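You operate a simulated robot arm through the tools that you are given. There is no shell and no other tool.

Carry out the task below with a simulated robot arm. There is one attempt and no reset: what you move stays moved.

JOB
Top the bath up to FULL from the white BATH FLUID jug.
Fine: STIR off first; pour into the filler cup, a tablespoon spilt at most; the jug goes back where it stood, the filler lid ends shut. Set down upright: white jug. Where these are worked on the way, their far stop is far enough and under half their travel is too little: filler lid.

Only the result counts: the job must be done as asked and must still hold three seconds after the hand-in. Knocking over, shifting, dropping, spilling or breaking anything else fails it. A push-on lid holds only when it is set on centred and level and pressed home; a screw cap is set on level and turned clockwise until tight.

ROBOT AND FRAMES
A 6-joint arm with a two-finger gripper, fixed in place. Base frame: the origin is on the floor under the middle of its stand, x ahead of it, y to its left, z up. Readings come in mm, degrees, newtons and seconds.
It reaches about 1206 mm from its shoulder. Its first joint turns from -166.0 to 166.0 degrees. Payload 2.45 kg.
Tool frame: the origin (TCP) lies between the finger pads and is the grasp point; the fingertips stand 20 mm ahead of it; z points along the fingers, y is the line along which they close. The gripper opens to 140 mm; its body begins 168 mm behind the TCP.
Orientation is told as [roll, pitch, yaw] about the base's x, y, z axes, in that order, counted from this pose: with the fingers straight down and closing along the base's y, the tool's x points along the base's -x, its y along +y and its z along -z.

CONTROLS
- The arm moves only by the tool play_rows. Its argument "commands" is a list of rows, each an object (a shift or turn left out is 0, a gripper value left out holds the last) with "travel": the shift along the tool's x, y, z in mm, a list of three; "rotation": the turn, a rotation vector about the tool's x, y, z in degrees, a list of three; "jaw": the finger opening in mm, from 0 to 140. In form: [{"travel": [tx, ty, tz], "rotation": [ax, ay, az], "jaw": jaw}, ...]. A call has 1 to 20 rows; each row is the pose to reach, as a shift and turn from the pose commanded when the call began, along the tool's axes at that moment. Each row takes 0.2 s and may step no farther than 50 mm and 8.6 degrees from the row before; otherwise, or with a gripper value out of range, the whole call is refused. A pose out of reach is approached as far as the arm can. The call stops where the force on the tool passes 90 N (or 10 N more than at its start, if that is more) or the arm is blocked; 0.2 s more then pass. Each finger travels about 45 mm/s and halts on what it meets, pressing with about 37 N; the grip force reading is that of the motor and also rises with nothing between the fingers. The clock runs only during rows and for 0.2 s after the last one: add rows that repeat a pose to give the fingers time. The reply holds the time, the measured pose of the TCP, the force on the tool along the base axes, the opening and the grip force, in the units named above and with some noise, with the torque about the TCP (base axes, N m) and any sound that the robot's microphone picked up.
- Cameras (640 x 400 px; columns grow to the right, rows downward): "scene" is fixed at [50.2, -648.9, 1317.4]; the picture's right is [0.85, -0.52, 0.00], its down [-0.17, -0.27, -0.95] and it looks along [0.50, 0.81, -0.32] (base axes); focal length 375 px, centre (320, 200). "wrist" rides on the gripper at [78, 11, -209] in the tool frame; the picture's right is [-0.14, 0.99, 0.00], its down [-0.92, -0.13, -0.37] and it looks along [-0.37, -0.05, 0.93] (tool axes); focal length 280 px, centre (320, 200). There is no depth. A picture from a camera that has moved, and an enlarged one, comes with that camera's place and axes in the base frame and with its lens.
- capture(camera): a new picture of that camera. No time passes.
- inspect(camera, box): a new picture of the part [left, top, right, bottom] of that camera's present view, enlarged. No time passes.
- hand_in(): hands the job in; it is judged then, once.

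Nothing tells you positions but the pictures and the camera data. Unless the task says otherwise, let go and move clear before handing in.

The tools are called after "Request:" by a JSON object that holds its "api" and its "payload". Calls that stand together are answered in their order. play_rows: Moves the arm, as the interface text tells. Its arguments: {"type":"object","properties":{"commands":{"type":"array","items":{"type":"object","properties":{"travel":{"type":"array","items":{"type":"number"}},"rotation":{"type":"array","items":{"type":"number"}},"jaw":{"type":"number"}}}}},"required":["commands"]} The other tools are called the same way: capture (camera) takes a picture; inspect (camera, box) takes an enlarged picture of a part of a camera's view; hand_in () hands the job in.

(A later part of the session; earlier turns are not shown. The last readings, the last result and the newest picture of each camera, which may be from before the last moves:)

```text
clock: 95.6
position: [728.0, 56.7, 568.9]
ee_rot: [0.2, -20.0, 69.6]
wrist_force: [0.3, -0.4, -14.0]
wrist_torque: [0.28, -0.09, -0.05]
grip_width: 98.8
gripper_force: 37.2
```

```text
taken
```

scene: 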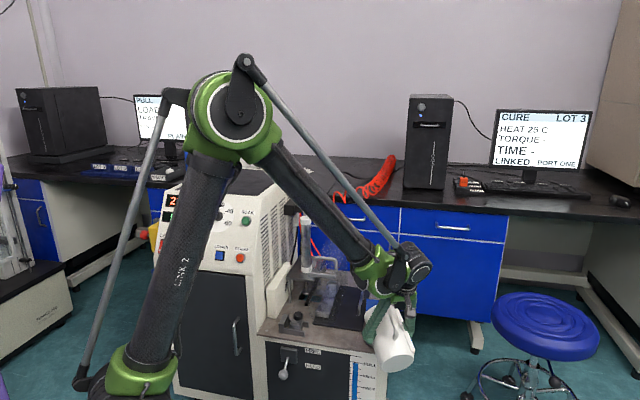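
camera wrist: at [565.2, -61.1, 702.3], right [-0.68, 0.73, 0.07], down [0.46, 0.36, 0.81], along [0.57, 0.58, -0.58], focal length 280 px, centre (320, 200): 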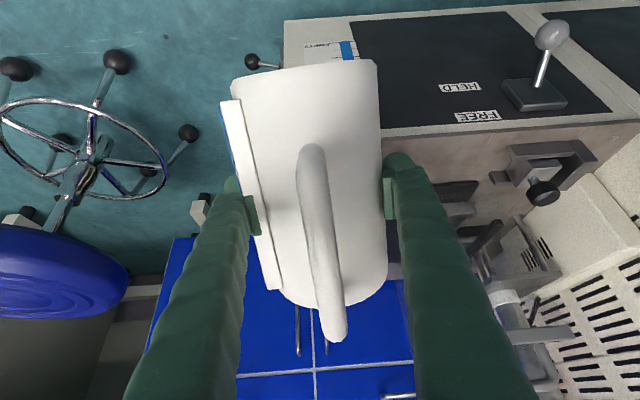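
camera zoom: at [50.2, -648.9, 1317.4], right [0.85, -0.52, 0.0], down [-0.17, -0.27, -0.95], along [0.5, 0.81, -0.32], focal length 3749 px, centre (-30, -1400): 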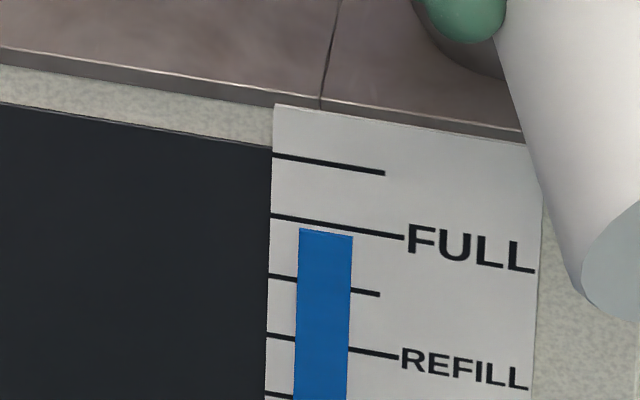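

The view is excellent: the bar is just under the FULL line at about 94%. I'll tilt one more degree.

Request:
{"api": "play_rows", "payload": {"commands": [{"rotation": [0, 0.5, 0]}, {"rotation": [0, 1, 0]}, {"rotation": [0, 1, 0]}, {"rotation": [0, 1, 0]}, {"rotation": [0, 1, 0]}, {"rotation": [0, 1, 0]}]}}

Request:
{"api": "inspect", "payload": {"camera": "scene", "box": [346, 355, 366, 370]}}

Request:
{"api": "inspect", "payload": {"camera": "scene", "box": [350, 290, 420, 350]}}

```text
clock: 97.0
position: [727.0, 56.1, 568.1]
ee_rot: [0.2, -18.9, 69.6]
wrist_force: [-0.2, 0.0, -15.0]
wrist_torque: [0.33, -0.1, -0.06]
grip_width: 98.7
gripper_force: 37.2
```

```text
16.00 times, centred on (356, 362) of scene
camera zoom: at [50.2, -648.9, 1317.4], right [0.85, -0.52, 0.0], down [-0.17, -0.27, -0.95], along [0.5, 0.81, -0.32], focal length 5998 px, centre (-256, -2400)
```

zoom: 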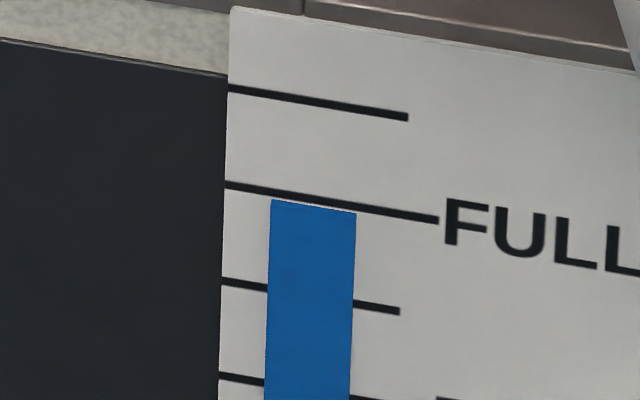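

```text
6.67 times, centred on (385, 320) of scene
camera zoom: at [50.2, -648.9, 1317.4], right [0.85, -0.52, 0.0], down [-0.17, -0.27, -0.95], along [0.5, 0.81, -0.32], focal length 2499 px, centre (-113, -600)
```

zoom: 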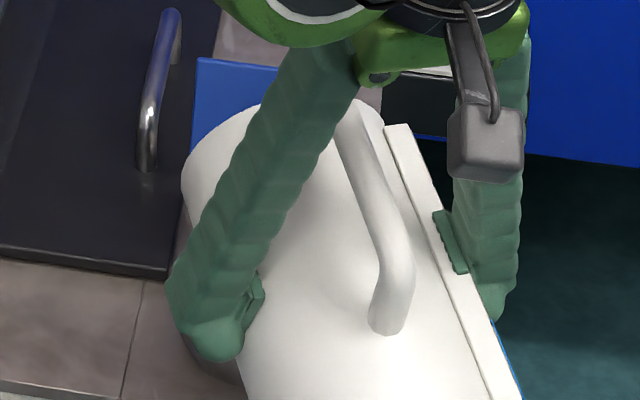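

Request:
{"api": "play_rows", "payload": {"commands": [{"rotation": [0, 0.4, 0]}, {"rotation": [0, 0.8, 0]}, {"rotation": [0, 1, 0]}, {"rotation": [0, 1, 0]}, {"rotation": [0, 1, 0]}, {"rotation": [0, 1, 0]}]}}

Request:
{"api": "inspect", "payload": {"camera": "scene", "box": [346, 355, 366, 370]}}

```text
clock: 98.4
position: [727.7, 57.9, 568.7]
ee_rot: [0.3, -17.9, 69.5]
wrist_force: [0.5, -0.9, -15.2]
wrist_torque: [0.3, -0.12, -0.02]
grip_width: 98.8
gripper_force: 37.0
```

```text
16.00 times, centred on (356, 362) of scene
camera zoom: at [50.2, -648.9, 1317.4], right [0.85, -0.52, 0.0], down [-0.17, -0.27, -0.95], along [0.5, 0.81, -0.32], focal length 5998 px, centre (-256, -2400)
```

zoom: 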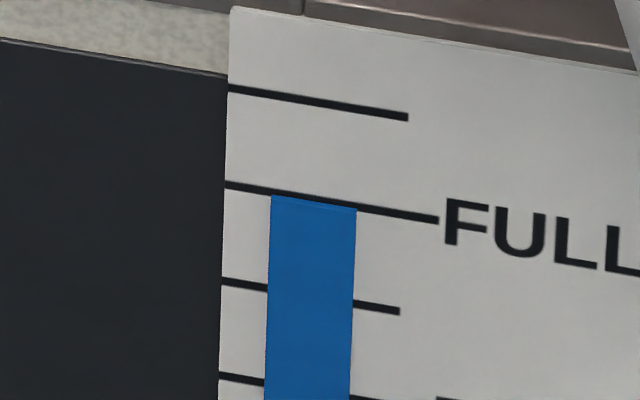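

Request:
{"api": "play_rows", "payload": {"commands": [{"rotation": [0, 0.3, 0]}, {"rotation": [0, 0.6, 0]}, {"rotation": [0, 0.6, 0]}, {"rotation": [0, 0.6, 0]}, {"rotation": [0, 0.6, 0]}, {"rotation": [0, 0.6, 0]}]}}

Request:
{"api": "inspect", "payload": {"camera": "scene", "box": [346, 355, 366, 370]}}

Request:
{"api": "inspect", "payload": {"camera": "scene", "box": [352, 358, 362, 366]}}

```text
clock: 99.8
position: [727.9, 56.8, 569.5]
ee_rot: [0.2, -17.4, 69.7]
wrist_force: [0.1, -0.6, -14.5]
wrist_torque: [0.32, -0.11, 0.02]
grip_width: 98.5
gripper_force: 36.8
```

```text
16.00 times, centred on (356, 362) of scene
camera zoom: at [50.2, -648.9, 1317.4], right [0.85, -0.52, 0.0], down [-0.17, -0.27, -0.95], along [0.5, 0.81, -0.32], focal length 5998 px, centre (-256, -2400)
```

zoom: 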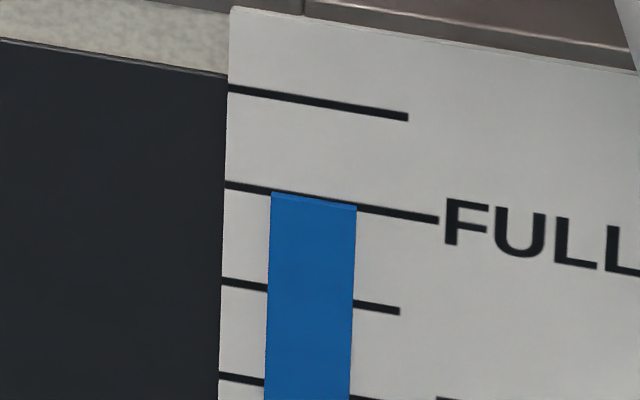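

```text
16.00 times, centred on (357, 362) of scene
camera zoom: at [50.2, -648.9, 1317.4], right [0.85, -0.52, 0.0], down [-0.17, -0.27, -0.95], along [0.5, 0.81, -0.32], focal length 5998 px, centre (-272, -2392)
```

zoom: 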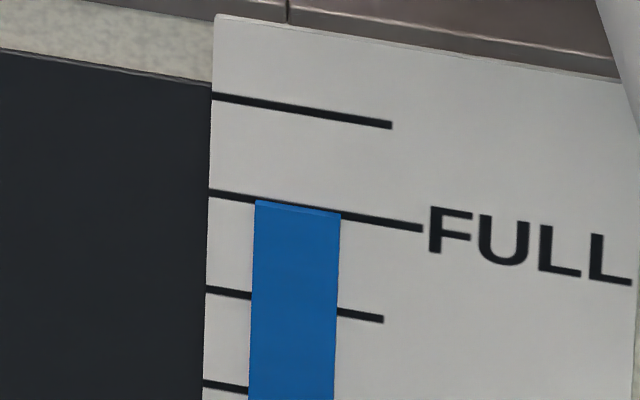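

The bar's top is level with the FULL line. I'll stop pouring now, tilting the jug back while raising it.

Request:
{"api": "play_rows", "payload": {"commands": [{"travel": [-3, 0, -9.5], "rotation": [0, -5, 0]}, {"travel": [-7.5, 0, -23.9], "rotation": [0, -10, 0]}, {"travel": [-13.5, 0, -42.9], "rotation": [0, -15, 0]}, {"travel": [-19.4, 0, -62], "rotation": [0, -20, 0]}, {"travel": [-25.4, 0, -81], "rotation": [0, -25, 0]}, {"travel": [-29.9, 0, -95.4], "rotation": [0, -29, 0]}, {"travel": [-29.9, 0, -95.4], "rotation": [0, -29, 0]}]}}

Request:
{"api": "capture", "payload": {"camera": "scene"}}

Request:
{"api": "inspect", "payload": {"camera": "scene", "box": [346, 355, 366, 370]}}

Request:
{"api": "inspect", "payload": {"camera": "scene", "box": [330, 290, 420, 350]}}

```text
clock: 101.4
position: [727.5, 55.1, 668.3]
ee_rot: [0.2, -46.5, 69.4]
wrist_force: [0.1, 0.5, -14.6]
wrist_torque: [0.13, -0.08, -0.01]
grip_width: 98.4
gripper_force: 37.0
```

```text
taken
```

scene: 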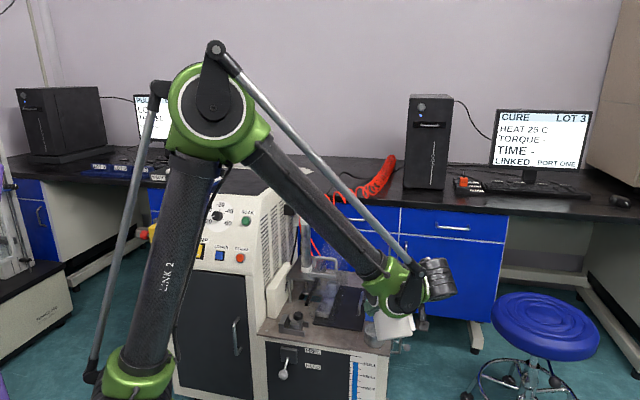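

```text
16.00 times, centred on (356, 362) of scene
camera zoom: at [50.2, -648.9, 1317.4], right [0.85, -0.52, 0.0], down [-0.17, -0.27, -0.95], along [0.5, 0.81, -0.32], focal length 5998 px, centre (-256, -2400)
```

zoom: 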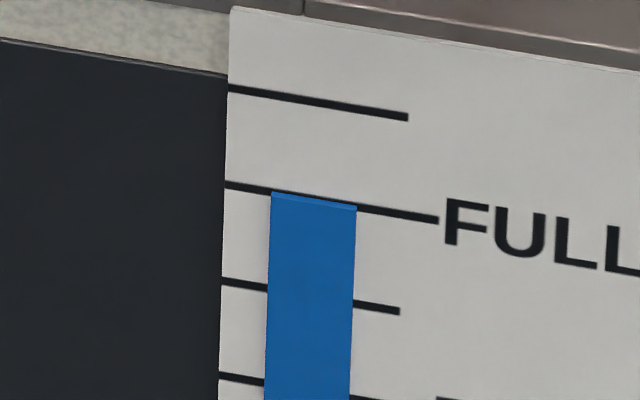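

```text
6.67 times, centred on (375, 320) of scene
camera zoom: at [50.2, -648.9, 1317.4], right [0.85, -0.52, 0.0], down [-0.17, -0.27, -0.95], along [0.5, 0.81, -0.32], focal length 2499 px, centre (-47, -600)
```

zoom: 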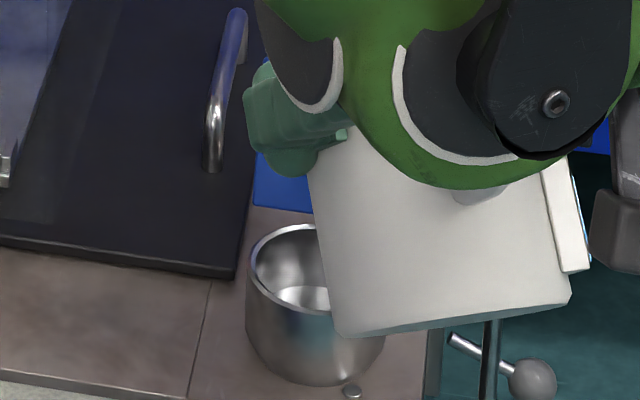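

The gauge reads FULL and holds, and I see no puddle round the cup. I'll carry the jug back, righting it and turning toward its old heading as it rises.

Request:
{"api": "play_rows", "payload": {"commands": [{"travel": [-6, 6, -6.4], "rotation": [1.4, -1.5, 0.9]}, {"travel": [-17, 17, -18], "rotation": [4, -4.3, 2.5]}, {"travel": [-29, 29, -31], "rotation": [6.8, -7.4, 4.2]}, {"travel": [-42, 42, -44], "rotation": [9.7, -10.6, 6]}, {"travel": [-54, 54, -57.5], "rotation": [12.7, -13.9, 7.8]}, {"travel": [-67, 67, -70.7], "rotation": [15.6, -17.1, 9.7]}, {"travel": [-79, 79, -83.4], "rotation": [18.4, -20.1, 11.4]}, {"travel": [-87, 87, -92], "rotation": [20.3, -22.2, 12.6]}, {"travel": [-90.7, 90.7, -95.8], "rotation": [21.1, -23.1, 13.1]}, {"travel": [-90.7, 90.7, -95.8], "rotation": [21.1, -23.1, 13.1]}]}}

Request:
{"api": "capture", "payload": {"camera": "scene"}}

```text
clock: 103.6
position: [639.7, 82.4, 802.7]
ee_rot: [0.3, -69.8, 44.6]
wrist_force: [0.1, 0.5, -14.6]
wrist_torque: [0.0, -0.01, 0.02]
grip_width: 98.3
gripper_force: 37.5
```

```text
taken
```

scene: 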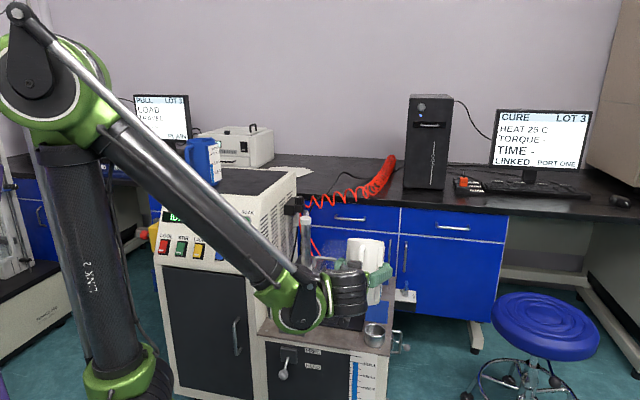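

Request:
{"api": "inspect", "payload": {"camera": "scene", "box": [330, 300, 420, 400]}}

```text
4.00 times, centred on (375, 350) of scene
camera zoom: at [50.2, -648.9, 1317.4], right [0.85, -0.52, 0.0], down [-0.17, -0.27, -0.95], along [0.5, 0.81, -0.32], focal length 1500 px, centre (100, -400)
```

zoom: 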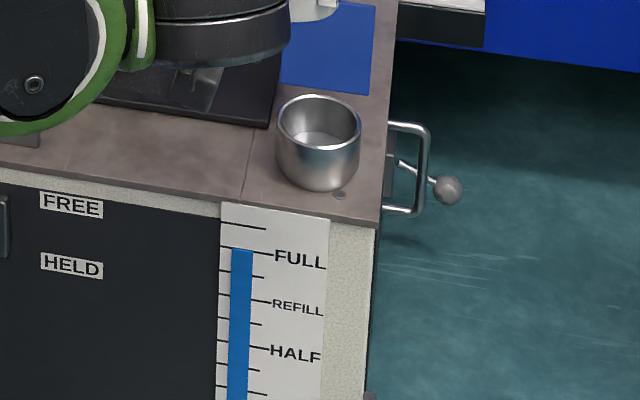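

No spill is visible and the gauge stays at FULL. I'll level the jug fully while rising, then retrace the way back to the unit.

Request:
{"api": "play_rows", "payload": {"commands": [{"travel": [-9, 7, -4], "rotation": [0, -1.4, 0]}, {"travel": [-27, 21, -12], "rotation": [0, -4, 0]}, {"travel": [-49, 38, -21.5], "rotation": [0, -7.3, 0]}, {"travel": [-72, 55, -31.5], "rotation": [0, -10.7, 0]}, {"travel": [-95, 73, -41.5], "rotation": [0, -14.2, 0]}, {"travel": [-115, 89, -50.5], "rotation": [0, -17.3, 0]}, {"travel": [-129, 99, -56.5], "rotation": [0, -19.3, 0]}, {"travel": [-135.2, 104.1, -59], "rotation": [0, -20.2, 0]}, {"travel": [-135.2, 104.1, -59], "rotation": [0, -20.2, 0]}]}}

Request:
{"api": "capture", "payload": {"camera": "scene"}}

```text
clock: 105.6
position: [561.2, 149.9, 949.5]
ee_rot: [105.0, -90.0, -60.1]
wrist_force: [-0.1, 0.0, -14.6]
wrist_torque: [-0.12, 0.06, -0.03]
grip_width: 98.7
gripper_force: 37.2
```

```text
taken
```

scene: 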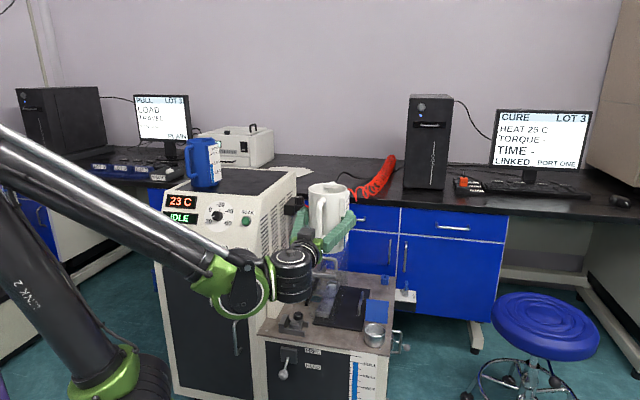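

Request:
{"api": "inspect", "payload": {"camera": "scene", "box": [290, 170, 370, 260]}}

Request:
{"api": "capture", "payload": {"camera": "wrist"}}

```text
4.44 times, centred on (330, 215) of scene
camera zoom: at [50.2, -648.9, 1317.4], right [0.85, -0.52, 0.0], down [-0.17, -0.27, -0.95], along [0.5, 0.81, -0.32], focal length 1666 px, centre (276, 133)
```

zoom: 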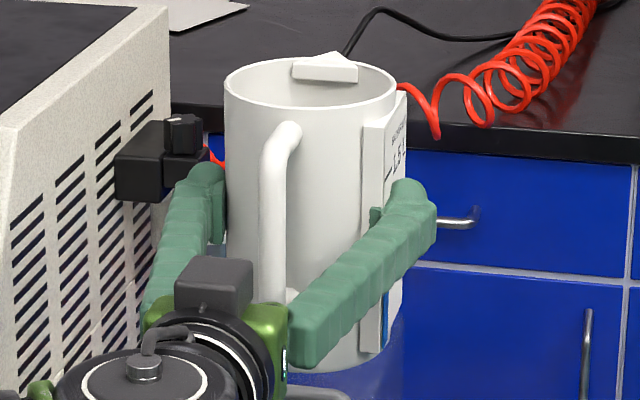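

```text
taken
camera wrist: at [405.7, 9.0, 871.5], right [-0.7, 0.7, 0.14], down [-0.17, -0.35, 0.92], along [0.69, 0.62, 0.37], focal length 280 px, centre (320, 200)
```

wrist: 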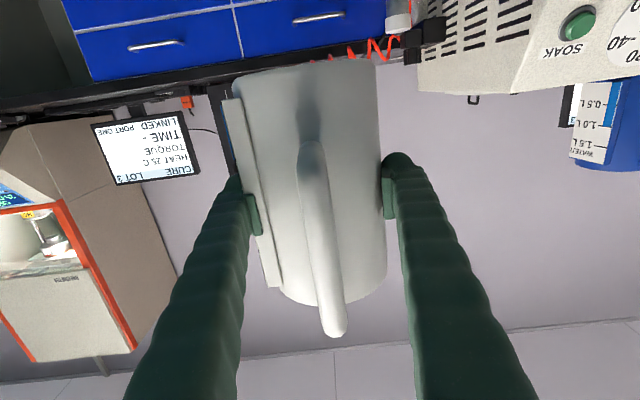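

The jug is level again. Comparing wrist views, it seems to have crept a few mm toward the fingertips during the pour, which I'll allow for. Now back in front of the unit.

Request:
{"api": "play_rows", "payload": {"commands": [{"travel": [-3, 7, 2.7]}, {"travel": [-9, 22, 8.5]}, {"travel": [-18, 47, 18]}, {"travel": [-29, 76, 29]}, {"travel": [-40, 106, 40]}, {"travel": [-52, 136, 52]}, {"travel": [-63, 166, 63]}, {"travel": [-75, 197, 75]}, {"travel": [-87, 228, 86.5]}, {"travel": [-98, 258, 98]}, {"travel": [-110, 288, 109.5]}, {"travel": [-121, 317, 120]}, {"travel": [-131, 343, 130]}, {"travel": [-138, 362, 137.5]}, {"travel": [-142.5, 373, 141.7]}, {"travel": [-142.5, 373, 141.7]}]}}

Request:
{"api": "capture", "payload": {"camera": "wrist"}}

Request:
{"api": "inspect", "payload": {"camera": "scene", "box": [180, 110, 270, 190]}}

```text
clock: 109.0
position: [397.2, 511.8, 1091.1]
ee_rot: [99.4, -89.9, -54.3]
wrist_force: [0.0, -0.1, -14.4]
wrist_torque: [-0.11, 0.11, -0.02]
grip_width: 98.4
gripper_force: 37.2
```

```text
taken
camera wrist: at [241.8, 371.1, 1014.6], right [-0.7, 0.7, 0.14], down [-0.17, -0.35, 0.92], along [0.69, 0.62, 0.37], focal length 280 px, centre (320, 200)
```

wrist: 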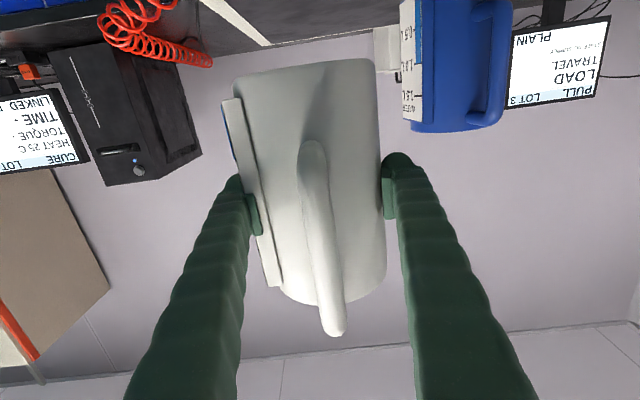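

```text
5.00 times, centred on (225, 150) of scene
camera zoom: at [50.2, -648.9, 1317.4], right [0.85, -0.52, 0.0], down [-0.17, -0.27, -0.95], along [0.5, 0.81, -0.32], focal length 1874 px, centre (795, 450)
```

zoom: 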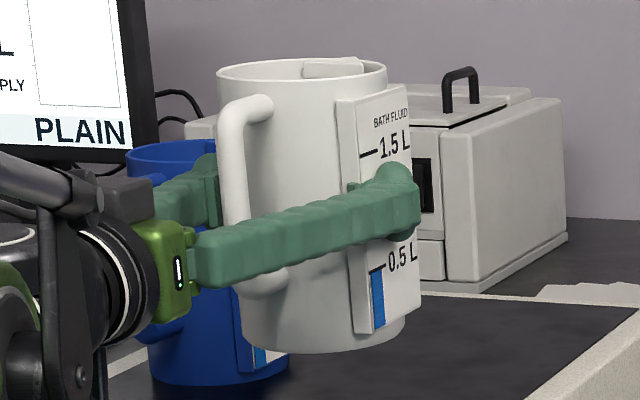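

Request:
{"api": "inspect", "payload": {"camera": "scene", "box": [215, 115, 265, 155]}}

Request:
{"api": "inspect", "payload": {"camera": "scene", "box": [215, 150, 275, 190]}}

```text
10.00 times, centred on (240, 135) of scene
camera zoom: at [50.2, -648.9, 1317.4], right [0.85, -0.52, 0.0], down [-0.17, -0.27, -0.95], along [0.5, 0.81, -0.32], focal length 3749 px, centre (1120, 850)
```

zoom: 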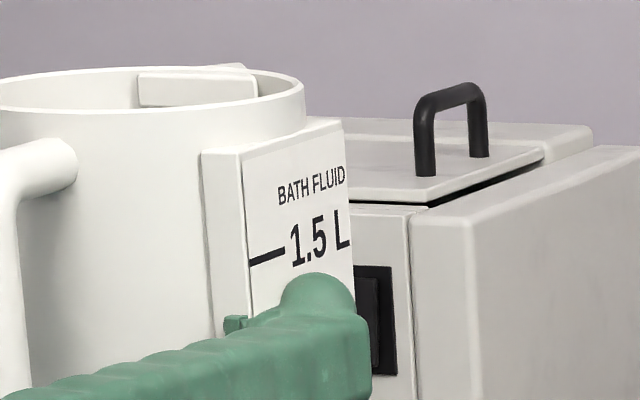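

```text
10.00 times, centred on (245, 170) of scene
camera zoom: at [50.2, -648.9, 1317.4], right [0.85, -0.52, 0.0], down [-0.17, -0.27, -0.95], along [0.5, 0.81, -0.32], focal length 3749 px, centre (1070, 500)
```

zoom: 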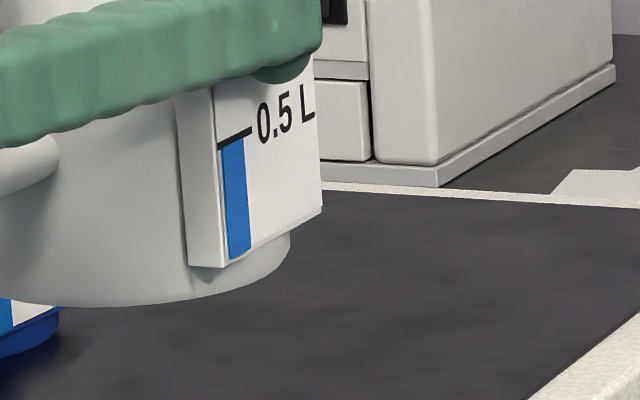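

The jug is upright and its own gauge now reads about 0.5 L. I'll move it forward over its old spot, allowing for the 8 mm creep and the small sideways shift, and lower it most of the way.

Request:
{"api": "play_rows", "payload": {"commands": [{"travel": [0, 0.3, 8]}, {"travel": [0, 0.8, 28]}, {"travel": [0, 1.4, 55]}, {"travel": [0, 2.1, 85]}, {"travel": [0, 2.8, 115]}, {"travel": [0, 3.5, 142]}, {"travel": [0, 4, 162]}, {"travel": [0, 4.3, 172]}, {"travel": [4, 4.3, 174.3]}, {"travel": [14, 4.3, 174.3]}, {"travel": [30, 4.3, 174.3]}, {"travel": [45, 4.3, 174.3]}, {"travel": [56, 4.3, 174.3]}, {"travel": [62, 4.3, 174.3]}, {"travel": [62, 4.3, 174.3]}]}}

Request:
{"api": "inspect", "payload": {"camera": "scene", "box": [170, 120, 290, 195]}}

Request:
{"api": "capture", "payload": {"camera": "wrist"}}

```text
clock: 112.2
position: [517.9, 639.5, 1030.3]
ee_rot: [94.1, -90.0, -49.2]
wrist_force: [0.3, -0.6, -13.1]
wrist_torque: [-0.07, 0.08, -0.03]
grip_width: 98.1
gripper_force: 37.1
```

```text
5.33 times, centred on (230, 158) of scene
camera zoom: at [50.2, -648.9, 1317.4], right [0.85, -0.52, 0.0], down [-0.17, -0.27, -0.95], along [0.5, 0.81, -0.32], focal length 1999 px, centre (800, 427)
```

zoom: 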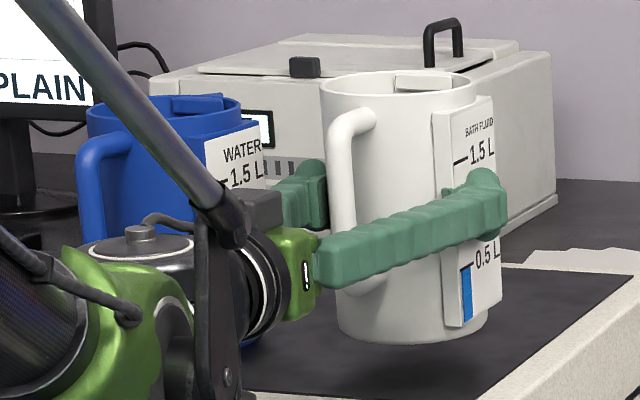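

```text
taken
camera wrist: at [362.0, 499.1, 951.9], right [-0.7, 0.7, 0.14], down [-0.17, -0.35, 0.92], along [0.69, 0.62, 0.37], focal length 280 px, centre (320, 200)
```

wrist: 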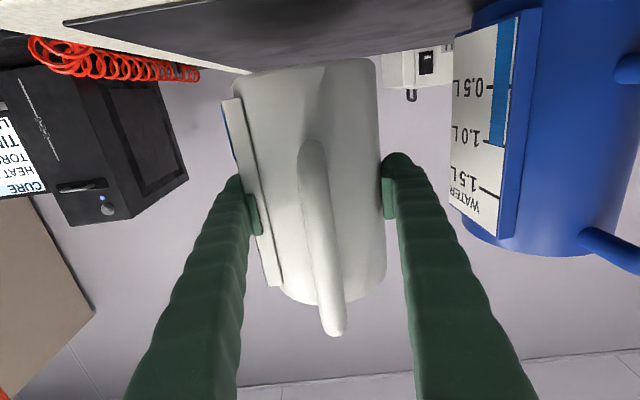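

It lines up with the original spot to within a couple of mm. I'll lower it gently and watch for the load coming off the hand.

Request:
{"api": "play_rows", "payload": {"commands": [{"travel": [4, 0, 0]}, {"travel": [8, 0, 0]}, {"travel": [12, 0, 0]}, {"travel": [15, 0, 0]}, {"travel": [17, 0, 0]}]}}

```text
clock: 113.4
position: [516.4, 639.1, 1012.9]
ee_rot: [94.0, -89.9, -49.1]
wrist_force: [0.2, 0.0, -14.6]
wrist_torque: [-0.11, 0.08, 0.02]
grip_width: 98.3
gripper_force: 36.9
```

Request:
{"api": "play_rows", "payload": {"commands": [{"travel": [1.5, 0, 0]}, {"travel": [3, 0, 0]}, {"travel": [4.5, 0, 0]}]}}

Request:
{"api": "inspect", "payload": {"camera": "scene", "box": [170, 120, 290, 195]}}

```text
clock: 114.2
position: [517.1, 638.7, 1008.7]
ee_rot: [94.1, -90.0, -49.1]
wrist_force: [-0.4, -0.3, -14.4]
wrist_torque: [-0.08, 0.06, 0.01]
grip_width: 98.2
gripper_force: 37.0
```

```text
5.33 times, centred on (230, 158) of scene
camera zoom: at [50.2, -648.9, 1317.4], right [0.85, -0.52, 0.0], down [-0.17, -0.27, -0.95], along [0.5, 0.81, -0.32], focal length 1999 px, centre (800, 427)
```

zoom: 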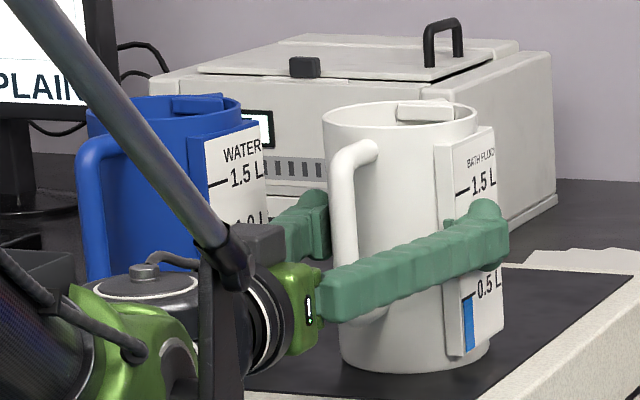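

Request:
{"api": "play_rows", "payload": {"commands": [{"travel": [1, 0, 0]}, {"travel": [2, 0, 0]}]}}

Request:
{"api": "play_rows", "payload": {"commands": [{"travel": [1, 0, 0]}, {"travel": [1, 0, 0]}]}}

```text
clock: 114.8
position: [516.6, 639.1, 1006.0]
ee_rot: [112.1, -89.9, -67.0]
wrist_force: [1.2, 2.4, 1.7]
wrist_torque: [-0.31, 0.34, 0.03]
grip_width: 98.5
gripper_force: 36.6
```

```text
clock: 115.4
position: [517.1, 639.0, 1006.6]
ee_rot: [136.9, -90.0, -91.9]
wrist_force: [8.1, 12.4, 28.2]
wrist_torque: [-0.22, -0.35, 0.12]
grip_width: 98.3
gripper_force: 37.5
```

The jug has touched down. I'll ease off about 1.3 mm so it isn't pressed, then open the fingers slowly.

Request:
{"api": "play_rows", "payload": {"commands": [{"travel": [-0.7, 0, 0]}, {"travel": [-1.3, 0, 0]}]}}

Request:
{"api": "play_rows", "payload": {"commands": [{"jaw": 99}, {"jaw": 100.5}, {"jaw": 102}, {"jaw": 104}, {"jaw": 107}, {"jaw": 110}]}}

Request:
{"api": "inspect", "payload": {"camera": "scene", "box": [170, 120, 290, 195]}}

Request:
{"api": "inspect", "payload": {"camera": "wrist", "box": [180, 60, 460, 250]}}

```text
clock: 116.0
position: [516.6, 637.7, 1007.1]
ee_rot: [102.5, -89.9, -57.5]
wrist_force: [2.0, 4.8, 1.1]
wrist_torque: [-0.18, -0.46, 0.18]
grip_width: 98.3
gripper_force: 37.0
```

```text
clock: 117.4
position: [516.7, 638.8, 1007.8]
ee_rot: [108.6, -90.0, -63.8]
wrist_force: [0.0, -0.5, 0.1]
wrist_torque: [0.0, 0.0, -0.03]
grip_width: 109.9
gripper_force: 0.2
```

```text
5.33 times, centred on (230, 158) of scene
camera zoom: at [50.2, -648.9, 1317.4], right [0.85, -0.52, 0.0], down [-0.17, -0.27, -0.95], along [0.5, 0.81, -0.32], focal length 1999 px, centre (800, 427)
```

zoom: 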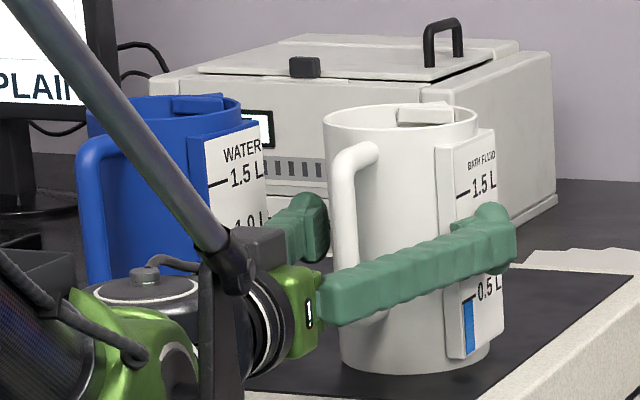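

```text
2.11 times, centred on (320, 155) of wrist
camera zoom: at [361.8, 497.8, 929.2], right [-0.7, 0.7, 0.14], down [-0.17, -0.35, 0.92], along [0.69, 0.62, 0.37], focal length 590 px, centre (320, 295)
```

zoom: 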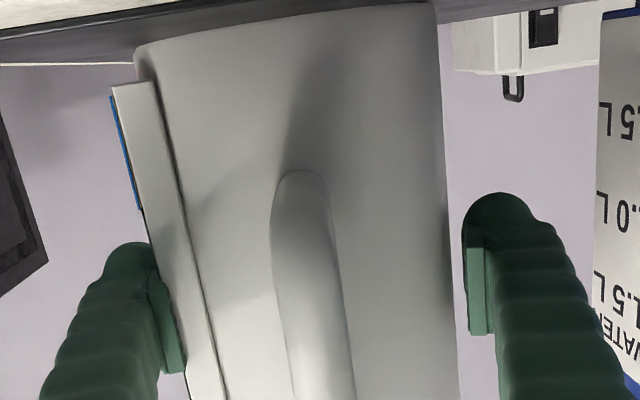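

The jug is released and stands where it was, within a pixel of the original picture. I'll open a bit wider and back straight out.

Request:
{"api": "play_rows", "payload": {"commands": [{"jaw": 118}, {"jaw": 126}, {"travel": [0, 0, -8], "jaw": 126}, {"travel": [0, 0, -25], "jaw": 126}, {"travel": [0, 0, -50], "jaw": 126}, {"travel": [0, 0, -80], "jaw": 126}, {"travel": [0, 0, -115], "jaw": 126}, {"travel": [0, 0, -150], "jaw": 126}, {"travel": [0, 0, -180], "jaw": 126}, {"travel": [0, 0, -200], "jaw": 126}]}}

Request:
{"api": "inspect", "payload": {"camera": "scene", "box": [170, 120, 290, 195]}}

Request:
{"api": "capture", "payload": {"camera": "scene"}}

```text
clock: 119.6
position: [376.5, 497.5, 1007.3]
ee_rot: [110.0, -89.9, -65.0]
wrist_force: [0.0, 0.0, 0.2]
wrist_torque: [-0.01, -0.03, -0.01]
grip_width: 125.9
gripper_force: 0.1
```

```text
5.33 times, centred on (230, 158) of scene
camera zoom: at [50.2, -648.9, 1317.4], right [0.85, -0.52, 0.0], down [-0.17, -0.27, -0.95], along [0.5, 0.81, -0.32], focal length 1999 px, centre (800, 427)
```

zoom: 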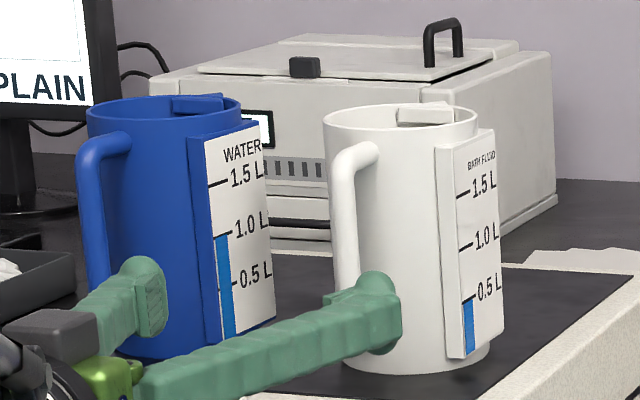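

```text
taken
```

scene: 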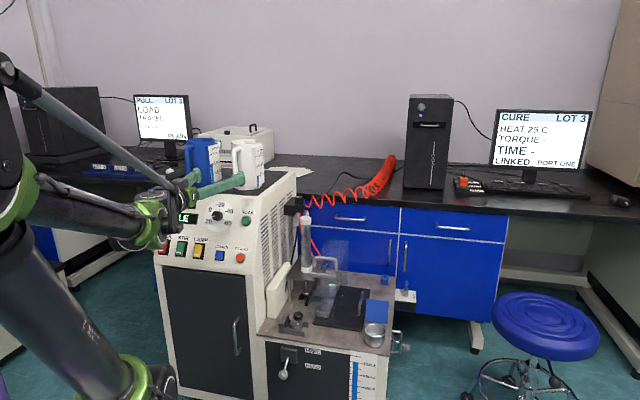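

The white jug is standing back in place. Now the lid: I'll close the fingers and swing back to above the tank with the hand upright, to push the lid shut from behind.

Request:
{"api": "play_rows", "payload": {"commands": [{"travel": [0, -15, 0], "rotation": [0, 2, 0], "jaw": 60}, {"travel": [0, -45, 2], "rotation": [0, 6, 0], "jaw": 0}, {"travel": [4, -80, 6], "rotation": [0, 11, 0], "jaw": 0}, {"travel": [10, -118, 12], "rotation": [0, 17, 0], "jaw": 0}, {"travel": [20, -156, 18], "rotation": [0, 23, 0], "jaw": 0}, {"travel": [35, -194, 24], "rotation": [0, 29, 0], "jaw": 0}, {"travel": [55, -230, 29], "rotation": [0, 35, 0], "jaw": 0}, {"travel": [78, -266, 34], "rotation": [0, 41, 0], "jaw": 0}, {"travel": [102, -302, 38], "rotation": [0, 47, 0], "jaw": 0}, {"travel": [126, -337, 42], "rotation": [0, 53, 0], "jaw": 0}, {"travel": [150, -371, 46], "rotation": [0, 60, 0], "jaw": 0}, {"travel": [174, -404, 50], "rotation": [0, 67, 0], "jaw": 0}, {"travel": [196, -436, 54], "rotation": [0, 74, 0], "jaw": 0}, {"travel": [218, -466, 58], "rotation": [0, 80, 0], "jaw": 0}, {"travel": [236, -492, 61], "rotation": [0, 86, 0], "jaw": 0}, {"travel": [247, -510, 63], "rotation": [0, 90, 0], "jaw": 0}, {"travel": [247, -510, 63], "rotation": [0, 90, 0], "jaw": 0}]}}

Request:
{"api": "capture", "payload": {"camera": "scene"}}

Request:
{"api": "capture", "payload": {"camera": "wrist"}}

```text
clock: 123.2
position: [781.6, 180.8, 759.4]
ee_rot: [0.1, 0.0, 45.1]
wrist_force: [-0.3, 0.6, 0.2]
wrist_torque: [-0.05, -0.03, 0.0]
grip_width: 0.1
gripper_force: 29.4
```

```text
taken
```

scene: 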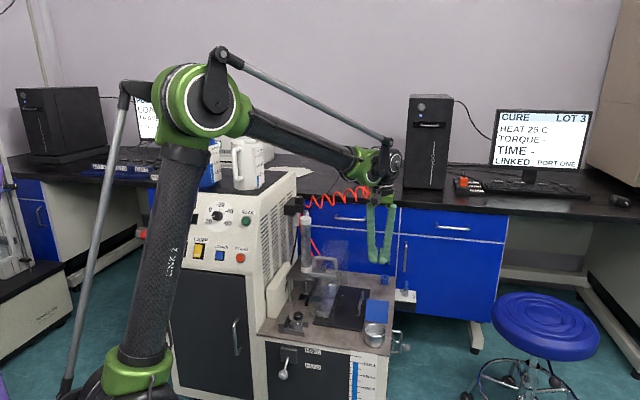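

```text
taken
camera wrist: at [720.0, 133.1, 968.9], right [-0.6, 0.8, 0.0], down [0.74, 0.56, 0.37], along [0.29, 0.22, -0.93], focal length 280 px, centre (320, 200)
```

wrist: 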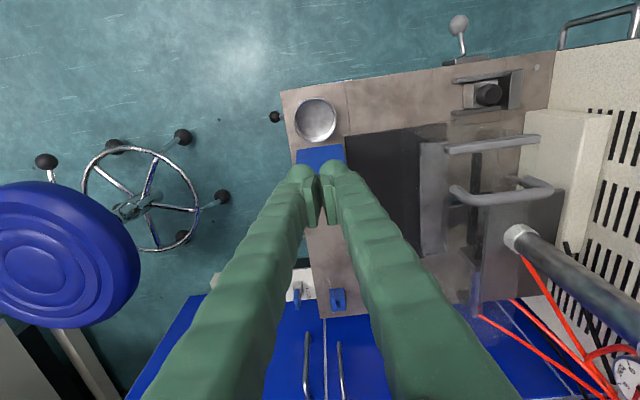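

Request:
{"api": "inspect", "payload": {"camera": "wrist", "box": [260, 60, 420, 180]}}

Request:
{"api": "inspect", "payload": {"camera": "scene", "box": [330, 290, 420, 350]}}

Request:
{"api": "inspect", "payload": {"camera": "scene", "box": [346, 355, 366, 370]}}

```text
3.33 times, centred on (340, 120) of wrist
camera zoom: at [720.0, 133.1, 968.9], right [-0.6, 0.8, 0.0], down [0.74, 0.56, 0.37], along [0.29, 0.22, -0.93], focal length 935 px, centre (253, 467)
```

zoom: 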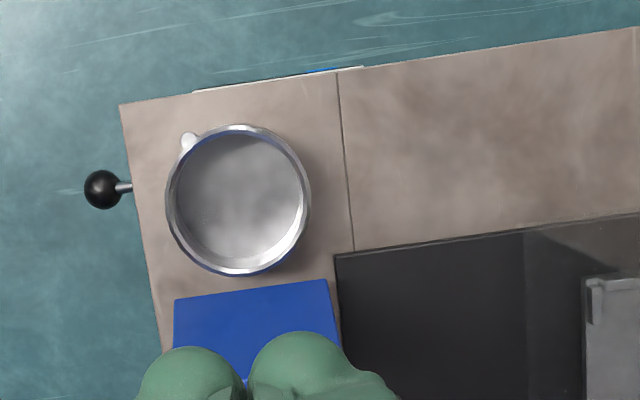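

```text
6.67 times, centred on (375, 320) of scene
camera zoom: at [50.2, -648.9, 1317.4], right [0.85, -0.52, 0.0], down [-0.17, -0.27, -0.95], along [0.5, 0.81, -0.32], focal length 2499 px, centre (-47, -600)
```

zoom: 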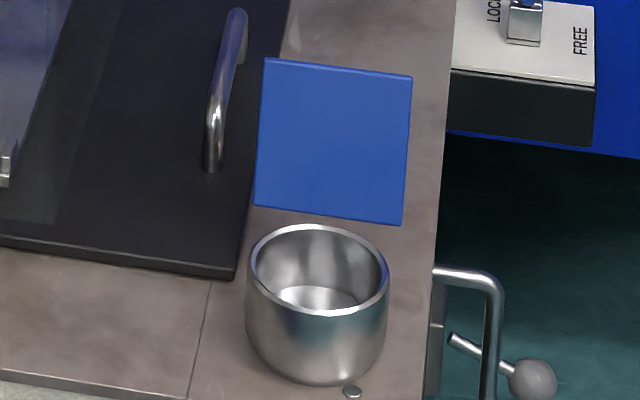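

```text
16.00 times, centred on (356, 362) of scene
camera zoom: at [50.2, -648.9, 1317.4], right [0.85, -0.52, 0.0], down [-0.17, -0.27, -0.95], along [0.5, 0.81, -0.32], focal length 5998 px, centre (-256, -2400)
```

zoom: 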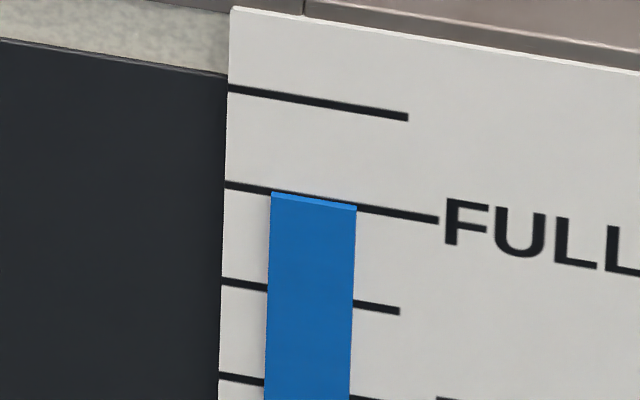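

Still at FULL, no puddle. I'll go over the lid to its back side and lower the closed fingers behind the handle.

Request:
{"api": "play_rows", "payload": {"commands": [{"travel": [-30, -2, 0]}, {"travel": [-65, -4, 0]}, {"travel": [-95.6, -5, 10]}, {"travel": [-95.6, -5, 50]}, {"travel": [-95.6, -5, 95]}, {"travel": [-95.6, -5, 140]}, {"travel": [-95.6, -5, 175]}, {"travel": [-95.6, -5, 175]}]}}

Request:
{"api": "inspect", "payload": {"camera": "scene", "box": [330, 250, 420, 340]}}

Request:
{"api": "capture", "payload": {"camera": "wrist"}}

```text
clock: 125.0
position: [849.5, 247.2, 582.2]
ee_rot: [0.0, 0.0, 44.9]
wrist_force: [0.2, 0.0, 0.4]
wrist_torque: [0.01, 0.01, 0.04]
grip_width: 0.1
gripper_force: 29.4
```

```text
4.44 times, centred on (375, 295) of scene
camera zoom: at [50.2, -648.9, 1317.4], right [0.85, -0.52, 0.0], down [-0.17, -0.27, -0.95], along [0.5, 0.81, -0.32], focal length 1666 px, centre (76, -222)
```

zoom: 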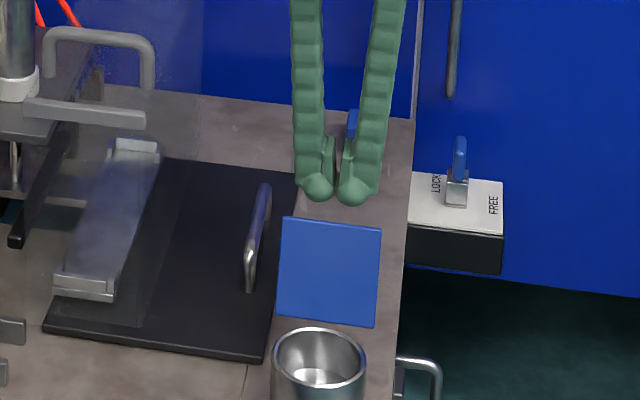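

```text
taken
camera wrist: at [787.9, 198.9, 790.9], right [-0.6, 0.8, 0.0], down [0.74, 0.56, 0.37], along [0.29, 0.22, -0.93], focal length 280 px, centre (320, 200)
```

wrist: 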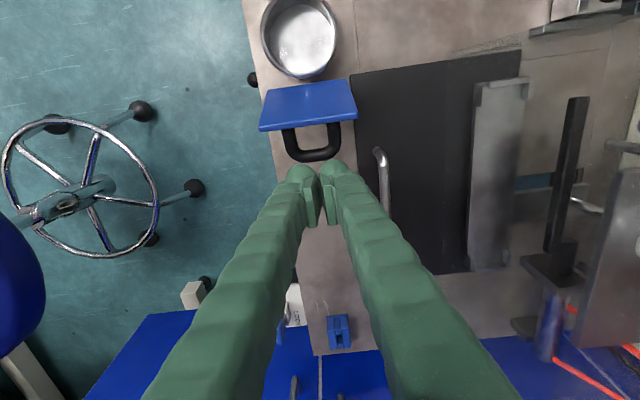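

The fingers are right behind the handle. I'll lower a little more and push the lid forward in small steps.

Request:
{"api": "play_rows", "payload": {"commands": [{"travel": [0, -4, 20]}, {"travel": [0, -4, 37]}, {"travel": [8, -4, 37]}, {"travel": [16, -4, 37]}, {"travel": [24, -4, 37]}, {"travel": [32, -4, 37]}, {"travel": [40, -4, 37]}, {"travel": [48, -4, 37]}]}}

Request:
{"api": "inspect", "payload": {"camera": "scene", "box": [330, 270, 420, 350]}}

```text
clock: 126.8
position: [820.7, 208.5, 546.6]
ee_rot: [0.2, 0.0, 45.0]
wrist_force: [-0.6, 0.6, -0.6]
wrist_torque: [0.01, 0.01, -0.01]
grip_width: 0.0
gripper_force: 29.3
```

```text
5.00 times, centred on (375, 310) of scene
camera zoom: at [50.2, -648.9, 1317.4], right [0.85, -0.52, 0.0], down [-0.17, -0.27, -0.95], along [0.5, 0.81, -0.32], focal length 1874 px, centre (45, -350)
```

zoom: 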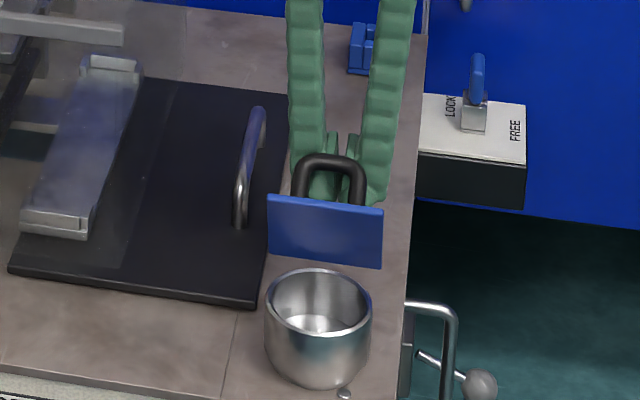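

Request:
{"api": "play_rows", "payload": {"commands": [{"travel": [7, 0, 0]}, {"travel": [14, 0, 0]}, {"travel": [21, 0, 0]}, {"travel": [28, 0, 0]}, {"travel": [35, 0, 0]}, {"travel": [42, 0, 0]}]}}

Request:
{"api": "inspect", "payload": {"camera": "scene", "box": [330, 270, 420, 350]}}

```text
clock: 128.2
position: [789.8, 179.8, 547.4]
ee_rot: [0.0, 0.0, 45.0]
wrist_force: [0.4, 0.0, 0.3]
wrist_torque: [0.04, -0.01, 0.03]
grip_width: 0.1
gripper_force: 29.9
```

```text
5.00 times, centred on (375, 310) of scene
camera zoom: at [50.2, -648.9, 1317.4], right [0.85, -0.52, 0.0], down [-0.17, -0.27, -0.95], along [0.5, 0.81, -0.32], focal length 1874 px, centre (45, -350)
```

zoom: 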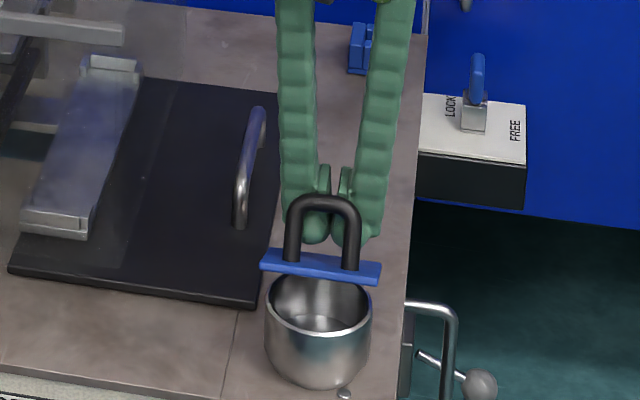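

Request:
{"api": "play_rows", "payload": {"commands": [{"travel": [6, 0, 0]}, {"travel": [12, 0, 0]}, {"travel": [18, 0, 0]}, {"travel": [23, 0, 0]}]}}

Request:
{"api": "inspect", "payload": {"camera": "scene", "box": [330, 270, 420, 350]}}

```text
clock: 129.2
position: [774.3, 163.2, 548.1]
ee_rot: [0.1, 0.0, 45.0]
wrist_force: [-0.1, 0.1, -0.2]
wrist_torque: [0.03, -0.03, 0.0]
grip_width: 0.1
gripper_force: 29.3
```

```text
5.00 times, centred on (375, 310) of scene
camera zoom: at [50.2, -648.9, 1317.4], right [0.85, -0.52, 0.0], down [-0.17, -0.27, -0.95], along [0.5, 0.81, -0.32], focal length 1874 px, centre (45, -350)
```

zoom: 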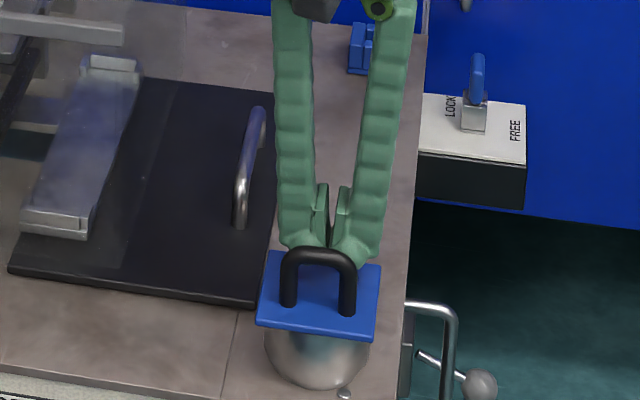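

The lid is nearly shut. I'll lift the fingers, move over the arch, and press straight down to seat it.

Request:
{"api": "play_rows", "payload": {"commands": [{"travel": [-3, 0, -25]}, {"travel": [-3, 0, -60]}, {"travel": [12, 1.5, -60]}, {"travel": [24.4, 2.9, -60]}, {"travel": [24.4, 2.9, -40]}, {"travel": [24.4, 2.9, -22]}, {"travel": [24.4, 2.9, -22]}]}}

Request:
{"api": "inspect", "payload": {"camera": "scene", "box": [340, 280, 410, 340]}}

Request:
{"api": "inspect", "payload": {"camera": "wrist", "box": [250, 100, 400, 220]}}

```text
clock: 130.8
position: [755.1, 149.9, 568.6]
ee_rot: [0.1, -0.1, 45.0]
wrist_force: [4.0, 0.0, 8.8]
wrist_torque: [0.05, 0.03, 0.0]
grip_width: 0.0
gripper_force: 29.7
```

```text
6.67 times, centred on (375, 310) of scene
camera zoom: at [50.2, -648.9, 1317.4], right [0.85, -0.52, 0.0], down [-0.17, -0.27, -0.95], along [0.5, 0.81, -0.32], focal length 2499 px, centre (-47, -533)
```

zoom: 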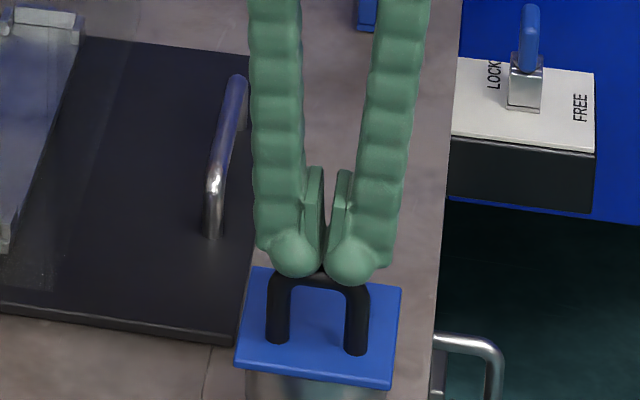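

```text
3.33 times, centred on (325, 160) of wrist
camera zoom: at [692.8, 100.1, 778.9], right [-0.6, 0.8, 0.0], down [0.74, 0.56, 0.37], along [0.29, 0.22, -0.93], focal length 935 px, centre (303, 333)
```

zoom: 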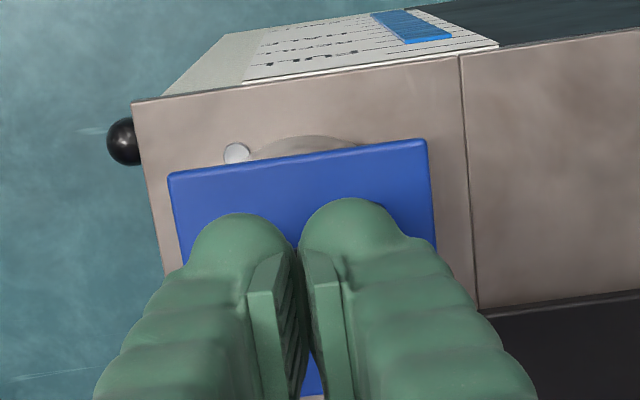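

Request:
{"api": "play_rows", "payload": {"commands": [{"travel": [0, 0, 2]}, {"travel": [0, 0, 4]}, {"travel": [0, 0, 6]}, {"travel": [0, 0, 8]}]}}

Request:
{"api": "inspect", "payload": {"camera": "scene", "box": [340, 280, 410, 340]}}

```text
clock: 131.5
position: [754.9, 147.4, 568.3]
ee_rot: [0.1, -0.1, 45.0]
wrist_force: [2.0, -0.4, 63.4]
wrist_torque: [0.26, 0.62, -0.11]
grip_width: 0.0
gripper_force: 29.7
stopped in row 3: the force on the tool passed its limit at 95 N (the readings are from after the stop); the commanded pose is now the measured one
```

```text
6.67 times, centred on (375, 310) of scene
camera zoom: at [50.2, -648.9, 1317.4], right [0.85, -0.52, 0.0], down [-0.17, -0.27, -0.95], along [0.5, 0.81, -0.32], focal length 2499 px, centre (-47, -533)
```

zoom: 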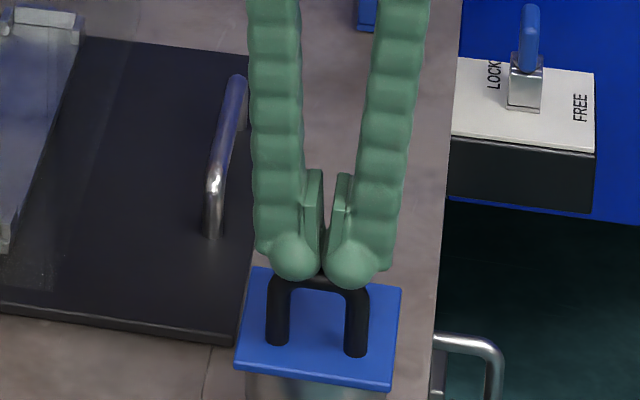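

It's solidly shut; the arm hit its force limit with no further give. I'll lift away and compare the lid with the starting picture.

Request:
{"api": "play_rows", "payload": {"commands": [{"travel": [0, 0, -10]}, {"travel": [0, 0, -45]}, {"travel": [0, 0, -90]}, {"travel": [0, 0, -140]}, {"travel": [0, 0, -190]}, {"travel": [40, 0, -220]}, {"travel": [80, 0, -240]}]}}

Request:
{"api": "inspect", "payload": {"camera": "scene", "box": [340, 300, 410, 344]}}

Request:
{"api": "inspect", "payload": {"camera": "scene", "box": [250, 250, 420, 356]}}

Request:
{"api": "capture", "payload": {"camera": "scene"}}

Request:
{"api": "capture", "payload": {"camera": "wrist"}}

```text
clock: 133.1
position: [698.7, 92.8, 808.3]
ee_rot: [0.1, 0.0, 45.0]
wrist_force: [0.1, 0.6, 0.1]
wrist_torque: [-0.01, 0.03, -0.03]
grip_width: 0.0
gripper_force: 29.6
```

```text
9.09 times, centred on (375, 322) of scene
camera zoom: at [50.2, -648.9, 1317.4], right [0.85, -0.52, 0.0], down [-0.17, -0.27, -0.95], along [0.5, 0.81, -0.32], focal length 3408 px, centre (-180, -909)
```

zoom: 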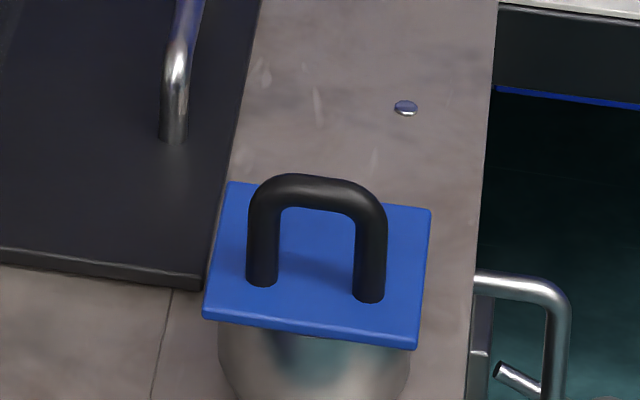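

```text
3.76 times, centred on (335, 303) of scene
camera zoom: at [50.2, -648.9, 1317.4], right [0.85, -0.52, 0.0], down [-0.17, -0.27, -0.95], along [0.5, 0.81, -0.32], focal length 1411 px, centre (264, -188)
```

zoom: 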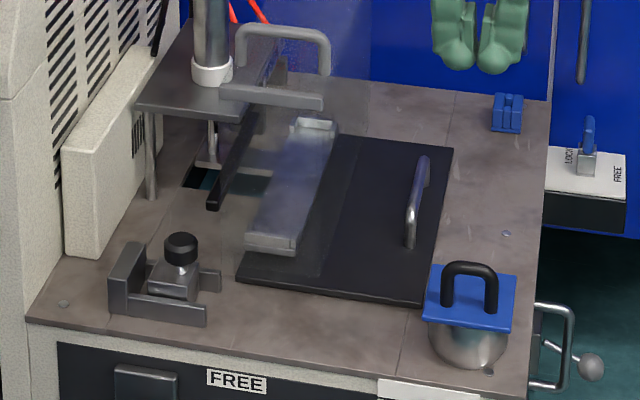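

```text
taken
```

scene: 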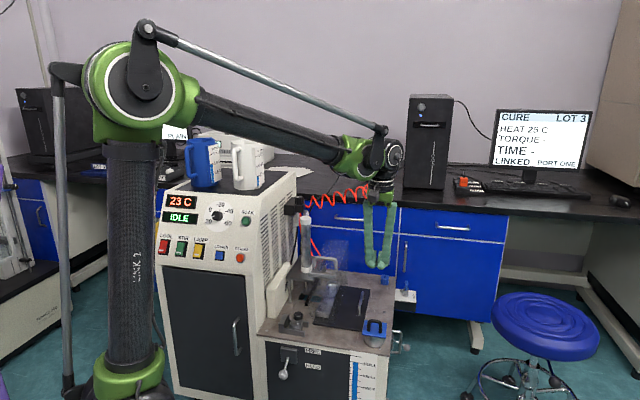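

```text
taken
camera wrist: at [636.1, 44.0, 1016.4], right [-0.6, 0.8, 0.0], down [0.74, 0.56, 0.37], along [0.29, 0.22, -0.93], focal length 280 px, centre (320, 200)
```

wrist: 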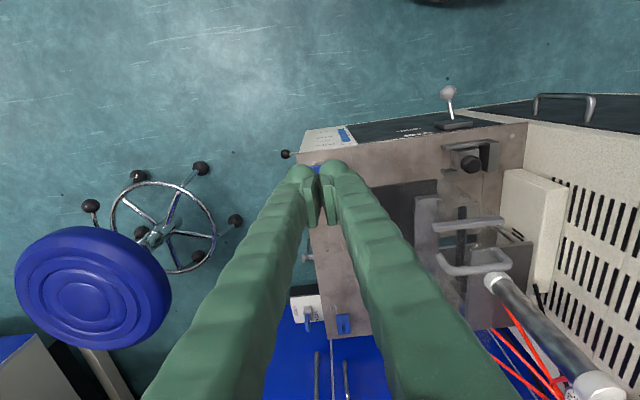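

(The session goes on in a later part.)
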